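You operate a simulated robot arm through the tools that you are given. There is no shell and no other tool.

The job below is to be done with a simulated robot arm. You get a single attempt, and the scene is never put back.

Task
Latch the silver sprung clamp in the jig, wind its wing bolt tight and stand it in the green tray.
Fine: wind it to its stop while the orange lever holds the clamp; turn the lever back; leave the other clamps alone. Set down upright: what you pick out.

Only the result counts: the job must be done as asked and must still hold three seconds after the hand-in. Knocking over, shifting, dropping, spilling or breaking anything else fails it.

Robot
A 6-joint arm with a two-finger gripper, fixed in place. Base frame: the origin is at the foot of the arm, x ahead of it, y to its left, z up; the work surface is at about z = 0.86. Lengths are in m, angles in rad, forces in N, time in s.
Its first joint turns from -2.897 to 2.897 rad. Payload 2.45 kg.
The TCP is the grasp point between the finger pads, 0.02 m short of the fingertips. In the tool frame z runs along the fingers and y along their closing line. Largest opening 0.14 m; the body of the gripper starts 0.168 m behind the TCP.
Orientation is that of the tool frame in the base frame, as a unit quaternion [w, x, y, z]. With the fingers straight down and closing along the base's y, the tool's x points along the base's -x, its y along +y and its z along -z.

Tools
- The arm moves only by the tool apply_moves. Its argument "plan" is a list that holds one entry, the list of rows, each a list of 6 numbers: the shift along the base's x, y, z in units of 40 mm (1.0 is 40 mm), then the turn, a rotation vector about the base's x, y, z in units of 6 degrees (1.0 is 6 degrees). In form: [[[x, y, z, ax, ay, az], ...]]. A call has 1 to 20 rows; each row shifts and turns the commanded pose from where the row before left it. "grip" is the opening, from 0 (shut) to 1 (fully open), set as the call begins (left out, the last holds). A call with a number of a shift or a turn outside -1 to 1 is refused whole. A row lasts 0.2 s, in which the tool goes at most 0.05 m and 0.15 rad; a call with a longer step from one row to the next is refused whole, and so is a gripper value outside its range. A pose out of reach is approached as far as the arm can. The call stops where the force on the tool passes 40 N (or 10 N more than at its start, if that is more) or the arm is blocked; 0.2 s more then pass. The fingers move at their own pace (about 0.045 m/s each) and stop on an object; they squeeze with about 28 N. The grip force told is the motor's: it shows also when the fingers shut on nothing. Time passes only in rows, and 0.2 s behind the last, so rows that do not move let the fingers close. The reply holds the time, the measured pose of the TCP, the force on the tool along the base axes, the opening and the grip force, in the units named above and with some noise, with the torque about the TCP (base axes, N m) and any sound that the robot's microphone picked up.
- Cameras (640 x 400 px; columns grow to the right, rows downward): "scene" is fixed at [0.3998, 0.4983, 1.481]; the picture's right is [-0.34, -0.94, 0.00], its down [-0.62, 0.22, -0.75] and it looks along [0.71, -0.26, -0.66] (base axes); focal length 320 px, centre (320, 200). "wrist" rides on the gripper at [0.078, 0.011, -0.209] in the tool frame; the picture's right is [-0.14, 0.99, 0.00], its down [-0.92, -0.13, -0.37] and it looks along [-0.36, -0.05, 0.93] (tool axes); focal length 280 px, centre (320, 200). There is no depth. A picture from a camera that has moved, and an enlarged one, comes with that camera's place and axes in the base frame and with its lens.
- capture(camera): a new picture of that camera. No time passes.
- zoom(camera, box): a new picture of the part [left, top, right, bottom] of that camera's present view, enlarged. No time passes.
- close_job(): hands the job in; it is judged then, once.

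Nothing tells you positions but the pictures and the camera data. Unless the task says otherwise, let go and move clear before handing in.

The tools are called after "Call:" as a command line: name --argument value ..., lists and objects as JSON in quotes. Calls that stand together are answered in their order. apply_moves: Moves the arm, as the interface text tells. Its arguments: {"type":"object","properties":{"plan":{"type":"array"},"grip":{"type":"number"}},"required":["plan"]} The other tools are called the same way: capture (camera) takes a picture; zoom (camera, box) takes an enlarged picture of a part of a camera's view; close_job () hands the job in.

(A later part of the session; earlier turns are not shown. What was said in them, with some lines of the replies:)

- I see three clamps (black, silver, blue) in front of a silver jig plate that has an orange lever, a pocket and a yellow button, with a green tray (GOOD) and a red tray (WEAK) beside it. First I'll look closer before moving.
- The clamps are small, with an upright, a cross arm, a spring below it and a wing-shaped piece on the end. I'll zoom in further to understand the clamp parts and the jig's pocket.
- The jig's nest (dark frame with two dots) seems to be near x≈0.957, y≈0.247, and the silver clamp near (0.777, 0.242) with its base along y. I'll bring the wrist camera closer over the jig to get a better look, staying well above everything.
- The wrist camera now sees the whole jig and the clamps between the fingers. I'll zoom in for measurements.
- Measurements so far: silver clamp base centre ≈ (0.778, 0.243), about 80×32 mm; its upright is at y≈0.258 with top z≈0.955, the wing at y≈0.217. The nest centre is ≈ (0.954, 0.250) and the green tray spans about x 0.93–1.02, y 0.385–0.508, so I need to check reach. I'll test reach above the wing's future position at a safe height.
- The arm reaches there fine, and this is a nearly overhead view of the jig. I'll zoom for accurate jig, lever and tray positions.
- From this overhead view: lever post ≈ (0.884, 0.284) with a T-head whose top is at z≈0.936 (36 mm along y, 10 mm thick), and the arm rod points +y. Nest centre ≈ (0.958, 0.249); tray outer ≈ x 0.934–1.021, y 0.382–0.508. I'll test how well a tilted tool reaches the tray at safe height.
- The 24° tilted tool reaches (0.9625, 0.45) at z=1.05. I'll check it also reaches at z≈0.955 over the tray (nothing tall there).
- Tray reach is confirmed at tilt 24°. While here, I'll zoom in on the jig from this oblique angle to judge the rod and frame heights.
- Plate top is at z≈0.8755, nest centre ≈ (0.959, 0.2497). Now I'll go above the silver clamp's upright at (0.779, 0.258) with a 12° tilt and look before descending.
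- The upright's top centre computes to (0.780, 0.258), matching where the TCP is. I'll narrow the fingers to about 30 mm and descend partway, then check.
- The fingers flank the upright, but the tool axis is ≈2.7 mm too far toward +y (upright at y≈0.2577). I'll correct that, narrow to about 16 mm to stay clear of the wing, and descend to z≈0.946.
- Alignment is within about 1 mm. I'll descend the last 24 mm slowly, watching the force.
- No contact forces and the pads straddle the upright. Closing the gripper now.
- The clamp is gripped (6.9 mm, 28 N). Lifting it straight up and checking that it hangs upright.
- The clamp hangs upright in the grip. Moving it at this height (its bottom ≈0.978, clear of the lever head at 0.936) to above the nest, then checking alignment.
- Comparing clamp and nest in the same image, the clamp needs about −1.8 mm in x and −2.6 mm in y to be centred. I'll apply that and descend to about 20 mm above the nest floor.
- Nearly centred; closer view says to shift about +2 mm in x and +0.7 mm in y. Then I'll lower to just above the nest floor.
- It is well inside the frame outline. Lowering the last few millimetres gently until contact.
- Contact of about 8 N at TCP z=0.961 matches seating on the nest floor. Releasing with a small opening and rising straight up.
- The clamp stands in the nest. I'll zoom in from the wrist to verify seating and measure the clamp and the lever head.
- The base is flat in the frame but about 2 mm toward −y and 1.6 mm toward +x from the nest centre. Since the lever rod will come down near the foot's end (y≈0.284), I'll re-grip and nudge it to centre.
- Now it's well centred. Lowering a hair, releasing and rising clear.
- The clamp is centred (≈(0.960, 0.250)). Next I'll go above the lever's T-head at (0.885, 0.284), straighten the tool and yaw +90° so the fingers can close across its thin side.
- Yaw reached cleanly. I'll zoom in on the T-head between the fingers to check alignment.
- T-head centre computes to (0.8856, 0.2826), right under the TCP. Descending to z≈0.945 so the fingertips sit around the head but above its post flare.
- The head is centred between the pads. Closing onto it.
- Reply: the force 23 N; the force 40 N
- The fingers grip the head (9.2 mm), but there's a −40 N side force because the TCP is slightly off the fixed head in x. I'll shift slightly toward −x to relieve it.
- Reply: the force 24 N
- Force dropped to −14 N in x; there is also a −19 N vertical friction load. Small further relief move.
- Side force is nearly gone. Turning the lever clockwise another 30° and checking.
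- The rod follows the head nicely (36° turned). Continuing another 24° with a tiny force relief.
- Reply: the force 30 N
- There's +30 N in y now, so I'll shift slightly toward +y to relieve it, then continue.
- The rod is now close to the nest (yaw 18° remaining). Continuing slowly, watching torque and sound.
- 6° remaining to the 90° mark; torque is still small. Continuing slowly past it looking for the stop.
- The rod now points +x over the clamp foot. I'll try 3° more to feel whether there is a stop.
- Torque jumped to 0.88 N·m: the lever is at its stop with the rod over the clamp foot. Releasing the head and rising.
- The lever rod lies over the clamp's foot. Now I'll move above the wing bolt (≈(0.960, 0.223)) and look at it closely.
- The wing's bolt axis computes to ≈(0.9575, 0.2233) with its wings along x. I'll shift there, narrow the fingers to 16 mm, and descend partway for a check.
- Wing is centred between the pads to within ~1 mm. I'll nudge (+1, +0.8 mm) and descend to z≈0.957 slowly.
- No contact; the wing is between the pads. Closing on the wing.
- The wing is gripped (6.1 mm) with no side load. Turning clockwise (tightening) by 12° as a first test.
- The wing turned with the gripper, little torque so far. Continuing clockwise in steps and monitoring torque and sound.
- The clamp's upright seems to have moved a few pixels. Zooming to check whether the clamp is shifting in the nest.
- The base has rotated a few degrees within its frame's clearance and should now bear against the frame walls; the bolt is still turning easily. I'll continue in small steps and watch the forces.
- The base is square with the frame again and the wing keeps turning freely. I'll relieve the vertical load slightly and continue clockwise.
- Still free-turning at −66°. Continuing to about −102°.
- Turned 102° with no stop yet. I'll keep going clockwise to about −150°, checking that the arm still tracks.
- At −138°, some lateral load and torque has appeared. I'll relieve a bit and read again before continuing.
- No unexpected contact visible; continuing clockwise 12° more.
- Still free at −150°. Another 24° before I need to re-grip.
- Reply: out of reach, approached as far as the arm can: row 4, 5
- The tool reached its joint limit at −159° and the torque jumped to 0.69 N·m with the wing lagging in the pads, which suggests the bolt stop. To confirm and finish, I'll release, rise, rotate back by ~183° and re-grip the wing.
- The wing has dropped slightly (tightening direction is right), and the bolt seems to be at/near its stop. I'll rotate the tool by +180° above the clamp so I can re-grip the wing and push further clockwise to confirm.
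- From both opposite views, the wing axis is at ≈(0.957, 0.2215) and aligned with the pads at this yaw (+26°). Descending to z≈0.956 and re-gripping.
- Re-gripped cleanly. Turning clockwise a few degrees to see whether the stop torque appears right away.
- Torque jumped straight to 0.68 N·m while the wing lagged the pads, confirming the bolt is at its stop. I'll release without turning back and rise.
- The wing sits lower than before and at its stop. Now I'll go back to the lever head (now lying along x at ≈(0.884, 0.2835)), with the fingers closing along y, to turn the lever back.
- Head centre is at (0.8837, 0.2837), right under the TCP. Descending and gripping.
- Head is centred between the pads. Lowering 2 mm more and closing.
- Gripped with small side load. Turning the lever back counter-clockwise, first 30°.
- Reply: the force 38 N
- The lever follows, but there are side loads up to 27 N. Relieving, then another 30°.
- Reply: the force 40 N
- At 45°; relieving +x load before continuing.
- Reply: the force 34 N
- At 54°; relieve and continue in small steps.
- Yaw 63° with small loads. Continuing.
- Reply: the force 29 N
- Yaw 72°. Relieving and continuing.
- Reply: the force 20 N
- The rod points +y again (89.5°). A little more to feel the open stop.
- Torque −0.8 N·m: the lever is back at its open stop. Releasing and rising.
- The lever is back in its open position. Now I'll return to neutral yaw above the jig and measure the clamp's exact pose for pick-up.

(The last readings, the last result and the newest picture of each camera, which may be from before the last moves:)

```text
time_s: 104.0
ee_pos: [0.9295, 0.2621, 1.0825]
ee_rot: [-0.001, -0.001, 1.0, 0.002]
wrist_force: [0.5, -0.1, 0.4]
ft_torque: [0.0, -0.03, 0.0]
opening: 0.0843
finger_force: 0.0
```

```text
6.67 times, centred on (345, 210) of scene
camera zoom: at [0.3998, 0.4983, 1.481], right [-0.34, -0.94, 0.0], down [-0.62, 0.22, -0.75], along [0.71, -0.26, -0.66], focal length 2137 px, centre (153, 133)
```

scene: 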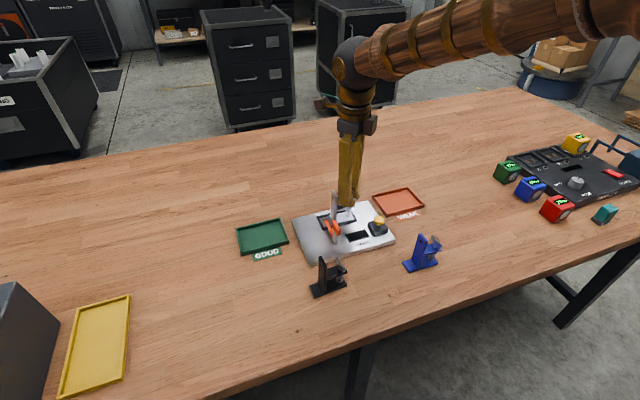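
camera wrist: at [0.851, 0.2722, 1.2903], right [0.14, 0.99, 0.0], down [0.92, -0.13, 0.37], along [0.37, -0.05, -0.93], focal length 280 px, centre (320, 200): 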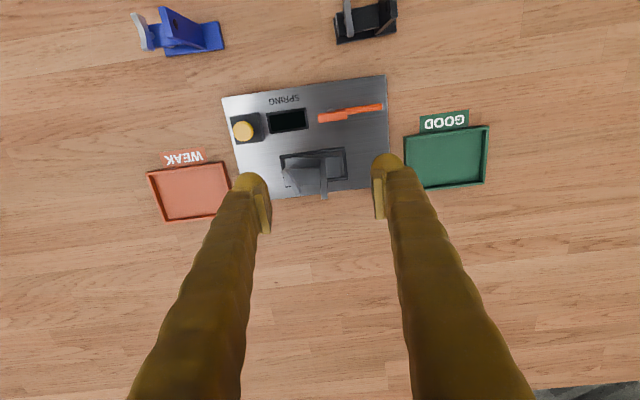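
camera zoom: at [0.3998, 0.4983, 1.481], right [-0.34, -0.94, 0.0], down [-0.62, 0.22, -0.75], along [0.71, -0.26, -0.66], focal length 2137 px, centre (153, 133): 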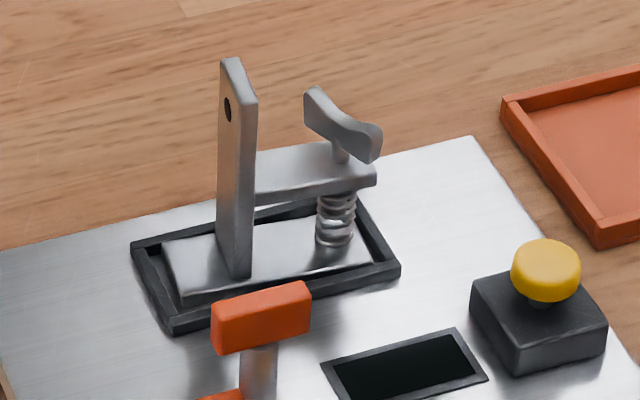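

The clamp sits yawed about −5.5° in the nest, upright centre ≈ (0.960, 0.2616), wing end A near (0.969, 0.230). I'll orient the tool with yaw −5.5° and 24° tilt above the upright, ready for the pick.

Call:
apply_moves --plan '[[[0.33, 0, -0.28, 0, 0, -0.92], [0.33, -0.0125, -0.28, 0, 0, 0], [0, 0, 0, -0.077, -0.796, 0], [0, 0, 0, -0.077, -0.796, 0], [0, 0, 0, -0.077, -0.796, 0], [0, 0, 0, -0.076, -0.796, 0], [0, 0, 0, -0.076, -0.796, 0], [0, 0, 0, 0, 0, 0], [0, 0, 0, 0, 0, 0]]]' --grip 0.115

Call:
zoom --camera "wrist" --box '[240, 60, 400, 200]'

Call:
zoom --camera "scene" --box '[310, 160, 390, 240]'

```text
time_s: 106.0
ee_pos: [0.9566, 0.262, 1.0581]
ee_rot: [0.208, 0.046, 0.977, -0.009]
wrist_force: [-0.7, -0.2, 0.0]
ft_torque: [0.0, 0.02, 0.02]
opening: 0.0161
finger_force: 0.1
```

```text
2.86 times, centred on (320, 130) of wrist
camera zoom: at [0.8002, 0.2867, 1.2173], right [0.22, 0.97, 0.06], down [0.67, -0.19, 0.71], along [0.71, -0.12, -0.7], focal length 801 px, centre (320, 400)
```

zoom: 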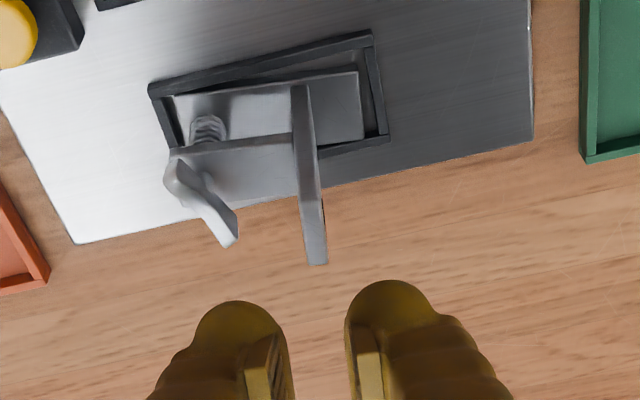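

```text
5.00 times, centred on (350, 200) of scene
camera zoom: at [0.3998, 0.4983, 1.481], right [-0.34, -0.94, 0.0], down [-0.62, 0.22, -0.75], along [0.71, -0.26, -0.66], focal length 1603 px, centre (170, 200)
```

zoom: 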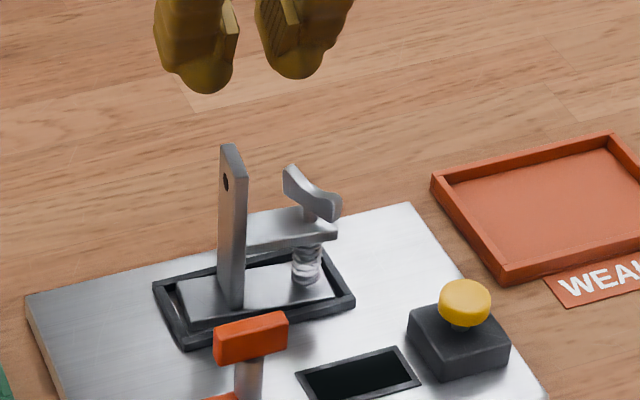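

The upright appears ~2 mm toward +y of the tool plane. I'll shift +2 mm in y and descend to just above it to check again.

Call:
apply_moves --plan '[[[0, 0.05, -0.5, 0, 0, 0], [0, 0, -0.5, 0, 0, 0], [0, 0, -0.4, 0, 0, 0], [0, 0, 0, 0, 0, 0], [0, 0, 0, 0, 0, 0]]]' --grip 0.115

Call:
zoom --camera "wrist" --box '[270, 100, 370, 200]'

Call:
zoom --camera "scene" --box '[310, 170, 380, 230]'

```text
time_s: 107.2
ee_pos: [0.9538, 0.2633, 1.003]
ee_rot: [0.208, 0.046, 0.977, -0.009]
wrist_force: [-0.6, 0.5, 0.3]
ft_torque: [0.02, 0.01, 0.01]
opening: 0.0163
finger_force: 0.1
```

```text
4.00 times, centred on (320, 150) of wrist
camera zoom: at [0.7993, 0.2886, 1.1615], right [0.22, 0.97, 0.06], down [0.67, -0.19, 0.71], along [0.71, -0.12, -0.7], focal length 1122 px, centre (320, 400)
```

zoom: 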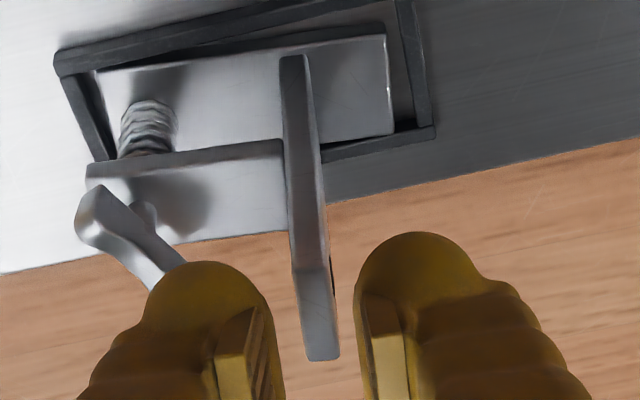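

```text
6.67 times, centred on (345, 200) of scene
camera zoom: at [0.3998, 0.4983, 1.481], right [-0.34, -0.94, 0.0], down [-0.62, 0.22, -0.75], along [0.71, -0.26, -0.66], focal length 2137 px, centre (153, 200)
```

zoom: 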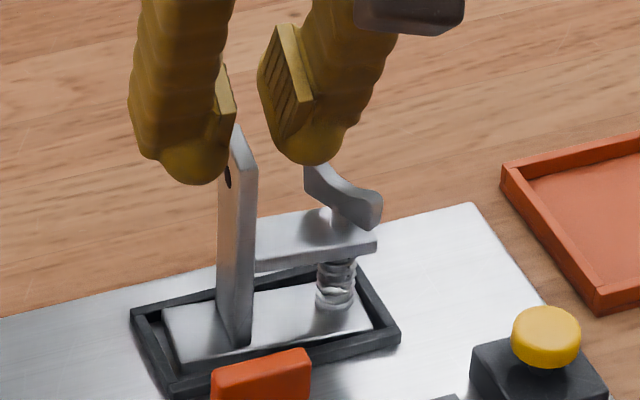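

Alignment is within 1 mm. Descending the last 30 mm with tiny x/y corrections, watching force.

Call:
apply_moves --plan '[[[0.05, 0.012, -0.2, 0, 0, 0], [0, 0, -0.2, 0, 0, 0], [0, 0, -0.2, 0, 0, 0], [0, 0, -0.15, 0, 0, 0], [0, 0, 0, 0, 0, 0], [0, 0, 0, 0, 0, 0]]]' --grip 0.115

Call:
zoom --camera "wrist" --box '[270, 100, 370, 200]'

Call:
zoom --camera "scene" --box '[310, 170, 380, 230]'

```text
time_s: 108.6
ee_pos: [0.9575, 0.2642, 0.9725]
ee_rot: [0.209, 0.046, 0.977, -0.009]
wrist_force: [-0.8, -0.2, -0.9]
ft_torque: [-0.01, 0.01, -0.01]
opening: 0.0161
finger_force: 0.0
```

```text
4.00 times, centred on (320, 150) of wrist
camera zoom: at [0.8027, 0.2883, 1.1315], right [0.22, 0.97, 0.06], down [0.67, -0.19, 0.71], along [0.71, -0.12, -0.7], focal length 1122 px, centre (320, 400)
```

zoom: 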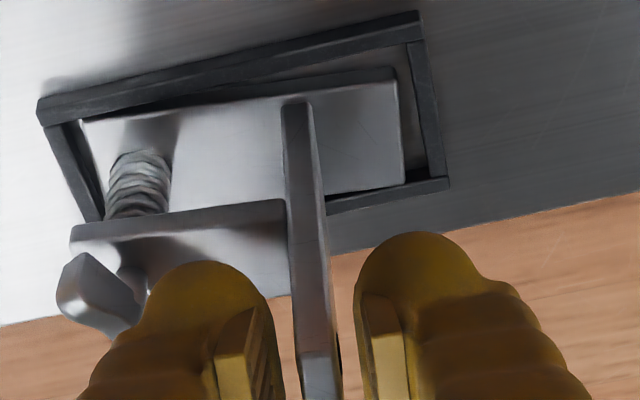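

```text
6.67 times, centred on (345, 200) of scene
camera zoom: at [0.3998, 0.4983, 1.481], right [-0.34, -0.94, 0.0], down [-0.62, 0.22, -0.75], along [0.71, -0.26, -0.66], focal length 2137 px, centre (153, 200)
```

zoom: 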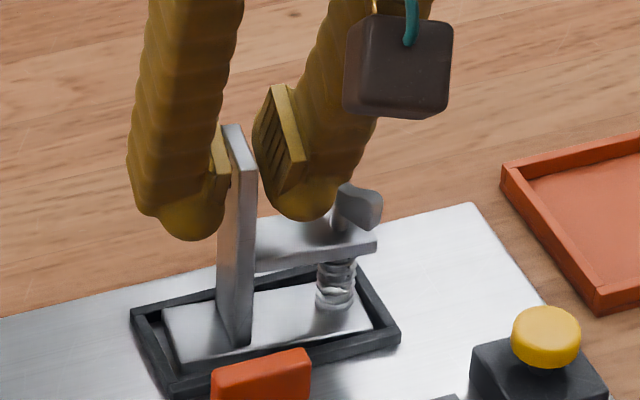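

Pads straddle the upright with no contact. Closing.

Call:
apply_moves --plan '[[[0, 0, 0, 0, 0, 0], [0, 0, 0, 0, 0, 0], [0, 0, 0, 0, 0, 0], [0, 0, 0, 0, 0, 0]]]' --grip 0.0

Call:
apply_moves --plan '[[[0, 0, 0.15, 0, 0, 0], [0, 0, 0.25, 0, 0, 0], [0, 0, 0.3, 0, 0, 0], [0, 0, 0, 0, 0, 0]]]' --grip 0.0

Call:
zoom --camera "scene" --box '[300, 160, 390, 235]'

Call:
zoom --camera "wrist" --box '[240, 60, 400, 200]'

```text
time_s: 109.6
ee_pos: [0.958, 0.2631, 0.9722]
ee_rot: [0.209, 0.046, 0.977, -0.01]
wrist_force: [0.3, 0.4, 0.6]
ft_torque: [0.02, 0.01, -0.01]
opening: 0.0068
finger_force: 27.8
```

```text
time_s: 110.6
ee_pos: [0.9575, 0.2641, 1.0015]
ee_rot: [0.209, 0.046, 0.977, -0.009]
wrist_force: [-0.4, 0.4, -2.2]
ft_torque: [0.04, -0.02, 0.01]
opening: 0.007
finger_force: 27.7
```

```text
5.33 times, centred on (345, 198) of scene
camera zoom: at [0.3998, 0.4983, 1.481], right [-0.34, -0.94, 0.0], down [-0.62, 0.22, -0.75], along [0.71, -0.26, -0.66], focal length 1710 px, centre (187, 213)
```

zoom: 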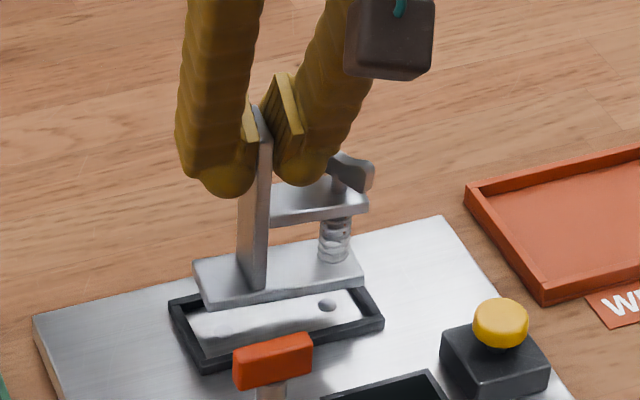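

```text
2.86 times, centred on (320, 130) of wrist
camera zoom: at [0.8028, 0.2882, 1.1593], right [0.22, 0.97, 0.06], down [0.68, -0.19, 0.71], along [0.71, -0.12, -0.7], focal length 801 px, centre (320, 400)
```

zoom: 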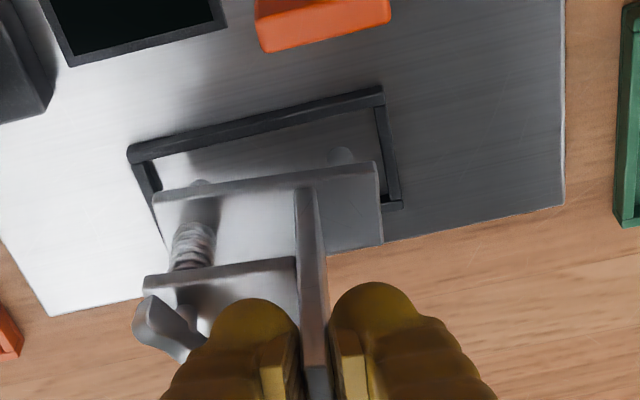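

The clamp is lifted out of the nest cleanly. Raising to z≈1.06 and carrying it over to the green tray, squaring the yaw on the way.

Call:
apply_moves --plan '[[[0, 0, 0.7, 0, 0, 0], [0, 0, 0.8, 0, 0, 0], [0.04, 0.5, 0, 0, 0, 0.18], [0.04, 0.85, 0, 0, 0, 0.18], [0.04, 0.9, 0, 0, 0, 0.18], [0.04, 0.9, 0, 0, 0, 0.18], [0.03, 0.9, 0, 0, 0, 0.2], [0, 0.75, 0, 0, 0, 0], [0, 0, 0, 0, 0, 0], [0, 0, 0, 0, 0, 0]]]' --grip 0.0

Call:
capture --camera "scene"

Call:
zoom --camera "wrist" --box '[220, 40, 400, 200]'

```text
time_s: 112.8
ee_pos: [0.9674, 0.4553, 1.0599]
ee_rot: [0.209, -0.001, 0.978, 0.001]
wrist_force: [0.6, -0.5, -2.1]
ft_torque: [0.05, 0.0, -0.01]
opening: 0.0071
finger_force: 27.9
```

```text
taken
```

scene: 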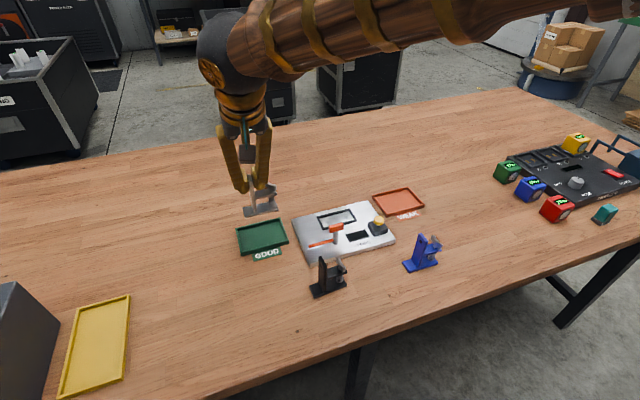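

```text
2.50 times, centred on (310, 120) of wrist
camera zoom: at [0.8096, 0.4649, 1.219], right [0.12, 0.99, 0.06], down [0.69, -0.13, 0.71], along [0.71, -0.05, -0.7], focal length 701 px, centre (345, 400)
```

zoom: 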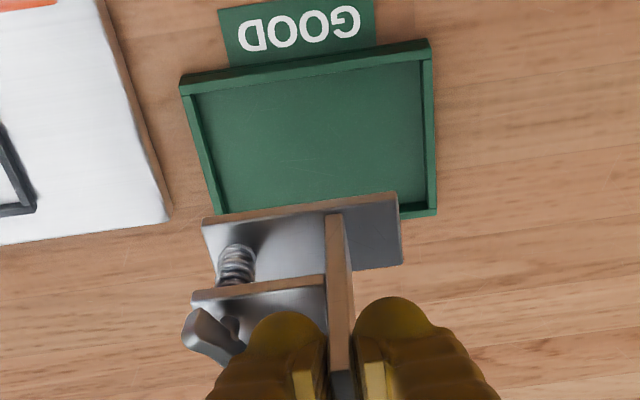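

The base is over the tray interior: base ≈ x 0.950–0.982, y 0.405–0.482 vs inner tray ≈ x 0.937–1.017, y 0.391–0.503. Lowering to just above the rim height, then checking.

Call:
apply_moves --plan '[[[0, 0, -0.5, 0, 0, 0], [0, 0, -0.7, 0, 0, 0], [0, 0, -0.6, 0, 0, 0], [0, 0, -0.2, 0, 0, 0], [0, 0, 0, 0, 0, 0], [0, 0, 0, 0, 0, 0]]]' --grip 0.0

Call:
zoom --camera "wrist" --box '[220, 40, 400, 200]'

Call:
zoom --camera "scene" --box '[215, 165, 315, 265]'

```text
time_s: 114.2
ee_pos: [0.9666, 0.456, 0.9817]
ee_rot: [0.209, -0.001, 0.978, 0.001]
wrist_force: [0.2, -1.3, -3.1]
ft_torque: [0.02, -0.02, -0.02]
opening: 0.0071
finger_force: 27.6
```

```text
2.50 times, centred on (310, 120) of wrist
camera zoom: at [0.8091, 0.4654, 1.1401], right [0.12, 0.99, 0.06], down [0.69, -0.13, 0.71], along [0.71, -0.05, -0.7], focal length 701 px, centre (345, 400)
```

zoom: 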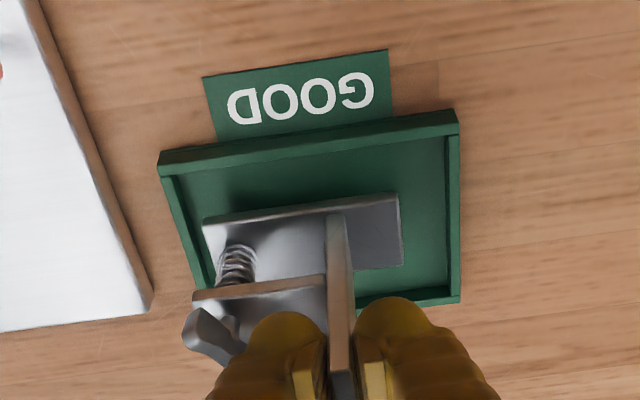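

```text
4.00 times, centred on (265, 215) of scene
camera zoom: at [0.3998, 0.4983, 1.481], right [-0.34, -0.94, 0.0], down [-0.62, 0.22, -0.75], along [0.71, -0.26, -0.66], focal length 1282 px, centre (540, 140)
```

zoom: 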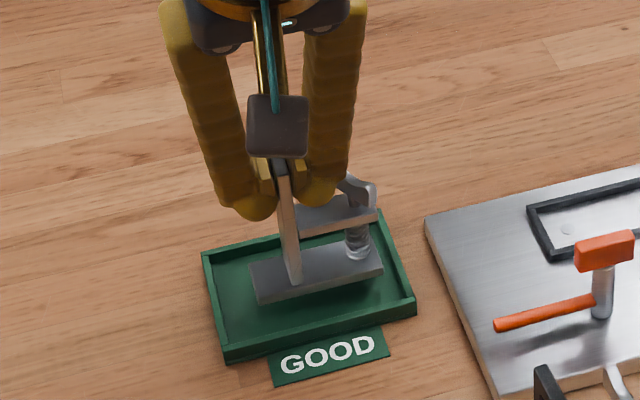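

The clamp is inside the rim outline; I'll shift +4 mm in y for more even margins and lower until it touches the tray floor.

Call:
apply_moves --plan '[[[0, 0.1, 0, 0, 0, 0], [0, 0, -0.15, 0, 0, 0], [0, 0, -0.15, 0, 0, 0], [0, 0, -0.07, 0, 0, 0], [0, 0, 0, 0, 0, 0], [0, 0, 0, 0, 0, 0]]]' --grip 0.0

Call:
apply_moves --plan '[[[0, 0, -0.05, 0, 0, 0], [0, 0, -0.05, 0, 0, 0], [0, 0, 0, 0, 0, 0]]]' --grip 0.0

Call:
zoom --camera "scene" --box '[215, 165, 315, 265]'

```text
time_s: 115.6
ee_pos: [0.9659, 0.4609, 0.9669]
ee_rot: [0.209, -0.002, 0.978, 0.0]
wrist_force: [0.1, 0.5, -1.9]
ft_torque: [0.03, 0.03, 0.0]
opening: 0.0071
finger_force: 28.2
```

```text
time_s: 116.4
ee_pos: [0.9643, 0.4604, 0.9626]
ee_rot: [0.209, -0.002, 0.978, 0.002]
wrist_force: [-0.7, 0.2, -0.9]
ft_torque: [-0.01, -0.01, 0.0]
opening: 0.0069
finger_force: 27.6
```

```text
4.00 times, centred on (265, 215) of scene
camera zoom: at [0.3998, 0.4983, 1.481], right [-0.34, -0.94, 0.0], down [-0.62, 0.22, -0.75], along [0.71, -0.26, -0.66], focal length 1282 px, centre (540, 140)
```

zoom: 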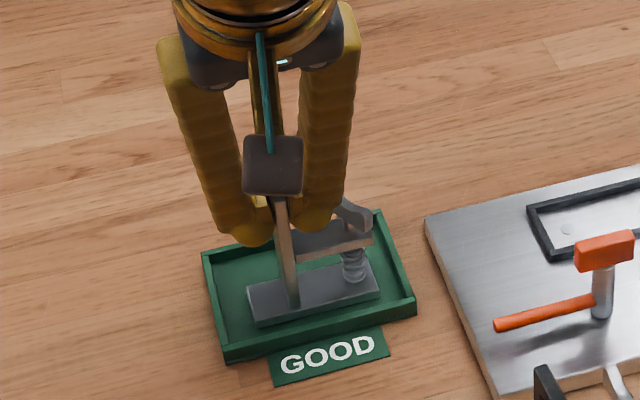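

Almost touching. Two more 1 mm steps, checking force.

Call:
apply_moves --plan '[[[0, 0, -0.025, 0, 0, 0], [0, 0, 0, 0, 0, 0]]]' --grip 0.0

Call:
apply_moves --plan '[[[0, 0, -0.025, 0, 0, 0], [0, 0, 0, 0, 0, 0]]]' --grip 0.0

```text
time_s: 117.0
ee_pos: [0.9654, 0.4595, 0.9604]
ee_rot: [0.209, -0.002, 0.978, 0.001]
wrist_force: [0.5, 1.0, 2.7]
ft_torque: [-0.01, -0.01, 0.02]
opening: 0.0071
finger_force: 27.7
```

```text
time_s: 117.6
ee_pos: [0.9656, 0.4599, 0.9609]
ee_rot: [0.21, -0.001, 0.978, 0.001]
wrist_force: [-5.2, 0.4, 13.2]
ft_torque: [0.01, 0.39, -0.04]
opening: 0.0071
finger_force: 28.4
```

Contact with the tray floor (13 N). Backing off slightly to unload, then opening and rising along the vertical.

Call:
apply_moves --plan '[[[0, 0, 0.02, 0, 0, 0], [0, 0, 0, 0, 0, 0]]]' --grip 0.0

Call:
apply_moves --plan '[[[0, 0, 0, 0, 0, 0], [0, 0, 0, 0, 0, 0], [0, 0, 0, 0, 0, 0], [0, 0, 0, 0, 0, 0]]]' --grip 0.115

Call:
zoom --camera "scene" --box '[215, 165, 315, 265]'

Call:
zoom --camera "wrist" --box '[220, 40, 400, 200]'

```text
time_s: 118.2
ee_pos: [0.9657, 0.4606, 0.9617]
ee_rot: [0.209, -0.002, 0.978, 0.002]
wrist_force: [1.7, 0.6, 8.0]
ft_torque: [0.03, -0.3, 0.03]
opening: 0.0068
finger_force: 28.9
```

```text
time_s: 119.2
ee_pos: [0.9657, 0.4599, 0.9614]
ee_rot: [0.209, -0.002, 0.978, 0.001]
wrist_force: [0.7, 1.0, 0.3]
ft_torque: [0.0, 0.03, -0.01]
opening: 0.0163
finger_force: 0.0
```

```text
4.00 times, centred on (265, 215) of scene
camera zoom: at [0.3998, 0.4983, 1.481], right [-0.34, -0.94, 0.0], down [-0.62, 0.22, -0.75], along [0.71, -0.26, -0.66], focal length 1282 px, centre (540, 140)
```

zoom: 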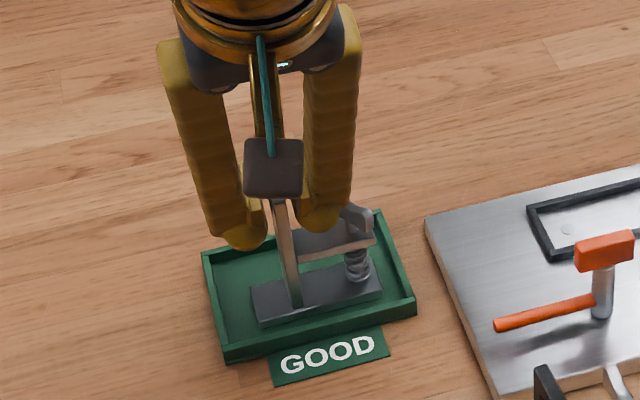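

```text
2.50 times, centred on (310, 120) of wrist
camera zoom: at [0.8087, 0.4699, 1.1192], right [0.12, 0.99, 0.06], down [0.69, -0.13, 0.71], along [0.71, -0.05, -0.7], focal length 701 px, centre (345, 400)
```

zoom: 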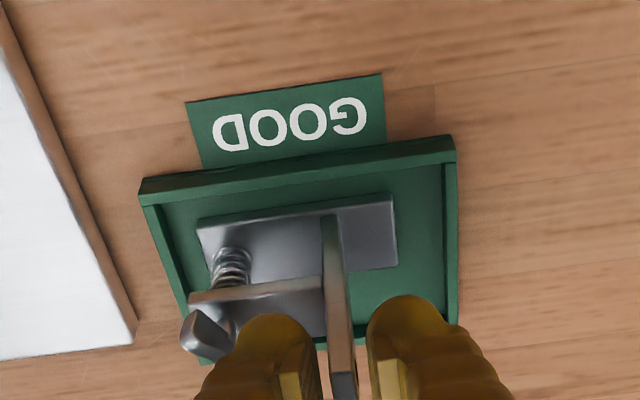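

The clamp stands in the tray. Rising straight up and clear.

Call:
apply_moves --plan '[[[0, 0, 0.25, 0, 0, 0], [0, 0, 0.5, 0, 0, 0], [0, 0, 0.8, 0, 0, 0], [0, 0, 0.9, 0, 0, 0], [0, 0, 0.9, 0, 0, 0], [-0.5, 0, 0.5, 0, 0.5, 0], [-0.8, 0, 0.3, 0, 0.5, 0], [-0.8, 0, 0, 0, 0.5, 0], [-0.8, 0, 0, 0, 0.5, 0], [0, 0, 0, 0, 0, 0]]]' --grip 0.115

Call:
capture --camera "scene"

Call:
zoom --camera "scene" --box '[225, 185, 305, 265]'

Call:
capture --camera "wrist"

```text
time_s: 121.4
ee_pos: [0.8471, 0.4604, 1.1264]
ee_rot: [0.105, -0.002, 0.994, 0.001]
wrist_force: [-0.3, -0.1, 0.1]
ft_torque: [0.0, 0.02, -0.01]
opening: 0.0158
finger_force: 0.1
```

```text
taken
```

scene: 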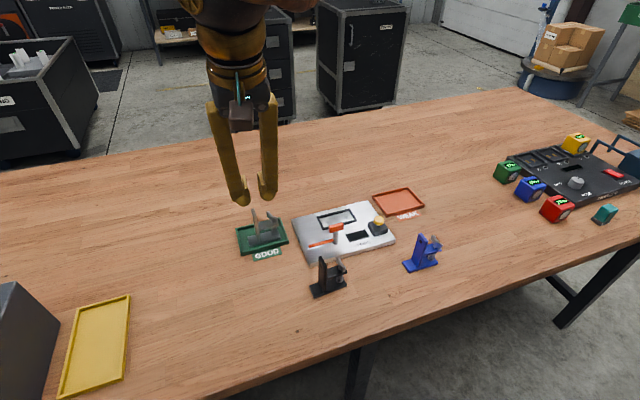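

```text
5.00 times, centred on (265, 225) of scene
camera zoom: at [0.3998, 0.4983, 1.481], right [-0.34, -0.94, 0.0], down [-0.62, 0.22, -0.75], along [0.71, -0.26, -0.66], focal length 1603 px, centre (595, 75)
```

zoom: 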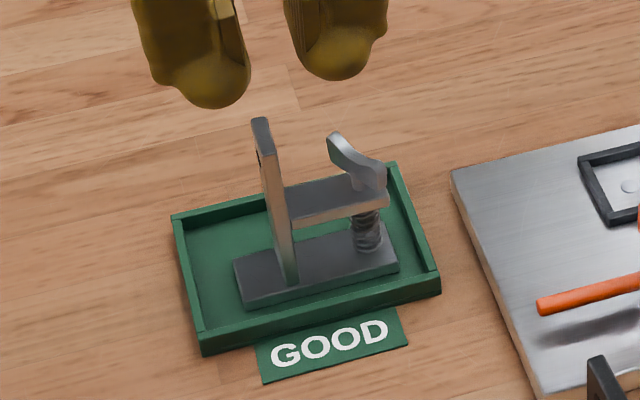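

```text
taken
camera wrist: at [0.7289, 0.4704, 1.3142], right [0.13, 0.99, 0.03], down [0.82, -0.13, 0.55], along [0.55, -0.05, -0.83], focal length 280 px, centre (320, 200)
```

wrist: 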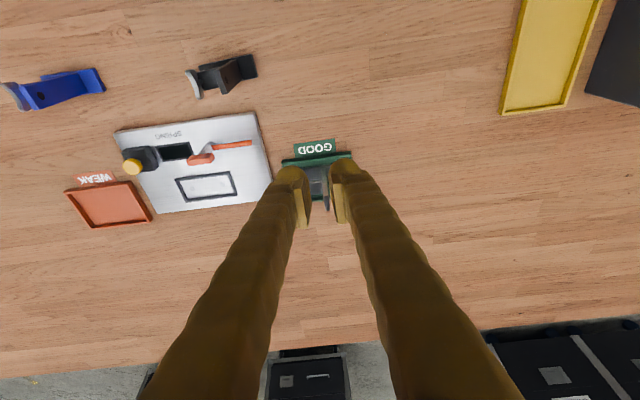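

The clamp stands upright inside the green tray and everything else looks unmoved. For a final sanity check I'll compare the wound wing height on the silver clamp with the untouched black and blue ones.

Call:
zoom --camera "scene" --box '[240, 200, 295, 255]'

Call:
zoom --camera "scene" --box '[300, 245, 355, 300]'

Call:
zoom --camera "scene" --box '[395, 225, 450, 280]'

Call:
zoom --camera "scene" --box '[290, 190, 400, 265]'

```text
7.27 times, centred on (268, 228) of scene
camera zoom: at [0.3998, 0.4983, 1.481], right [-0.34, -0.94, 0.0], down [-0.62, 0.22, -0.75], along [0.71, -0.26, -0.66], focal length 2331 px, centre (702, 0)
```

zoom: 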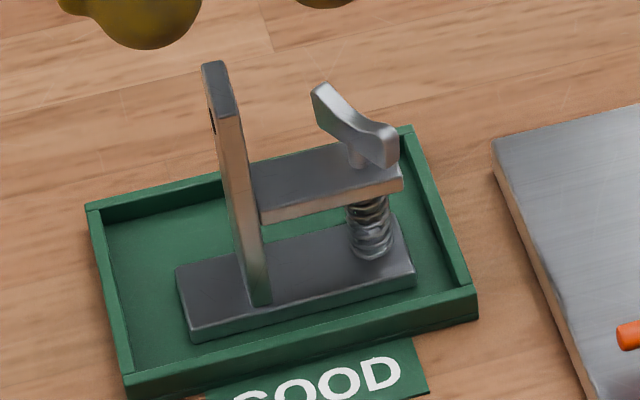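

```text
7.27 times, centred on (328, 272) of scene
camera zoom: at [0.3998, 0.4983, 1.481], right [-0.34, -0.94, 0.0], down [-0.62, 0.22, -0.75], along [0.71, -0.26, -0.66], focal length 2331 px, centre (266, -327)
```

zoom: 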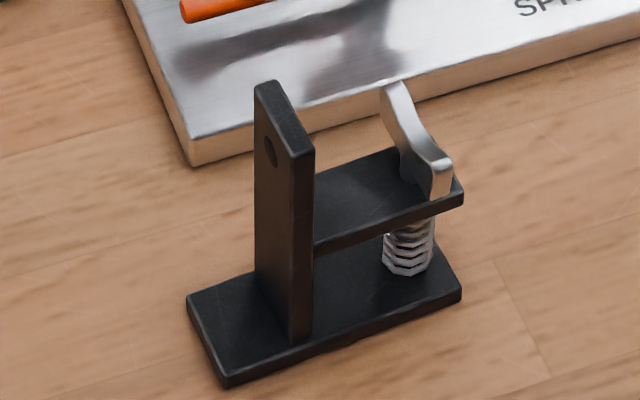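

```text
7.27 times, centred on (422, 252) of scene
camera zoom: at [0.3998, 0.4983, 1.481], right [-0.34, -0.94, 0.0], down [-0.62, 0.22, -0.75], along [0.71, -0.26, -0.66], focal length 2331 px, centre (-426, -182)
```

zoom: 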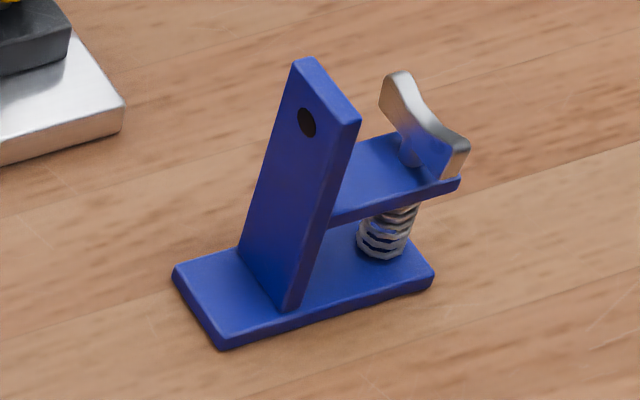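

```text
5.33 times, centred on (345, 228) of scene
camera zoom: at [0.3998, 0.4983, 1.481], right [-0.34, -0.94, 0.0], down [-0.62, 0.22, -0.75], along [0.71, -0.26, -0.66], focal length 1710 px, centre (187, 53)
```

zoom: 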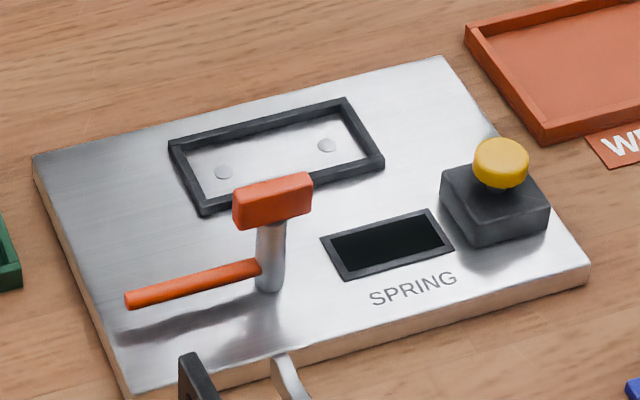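

Jig, lever, black and blue clamps and both trays look as they did at the start. The silver clamp stands upright inside the green tray, its wing bolt turned clockwise until it hit a firm stop. The arm is clear, so I'm handing the job in.

Call:
close_job

```text
The job is handed in.
```

The silver clamp is standing upright in the green tray with its wing bolt wound to a firm stop, and I have handed the job in. I don't have the judge's result.

- **Latching:** I set the clamp in the jig's nest and turned the orange lever about 90° to its stop, so its rod lay over the clamp's foot. There may still have been a gap of a few millimetres between rod and foot. The clamp turned about 5° within the nest while I wound the bolt.
- **Winding:** The wing bolt turned freely clockwise for about 150°, then the torque jumped to about 0.7 N·m. I let go, gripped it again and pushed further, and the resistance came straight back at the same place, so I took that as its stop. The wing's height did not change enough to confirm from the pictures that clockwise is the tightening direction.
- **Lever:** I turned it back to its open stop before lifting the clamp out.
- **Everything else:** In the last pictures the black and blue clamps, both trays and the jig were where they started. The gripper was open and clear when I handed in.
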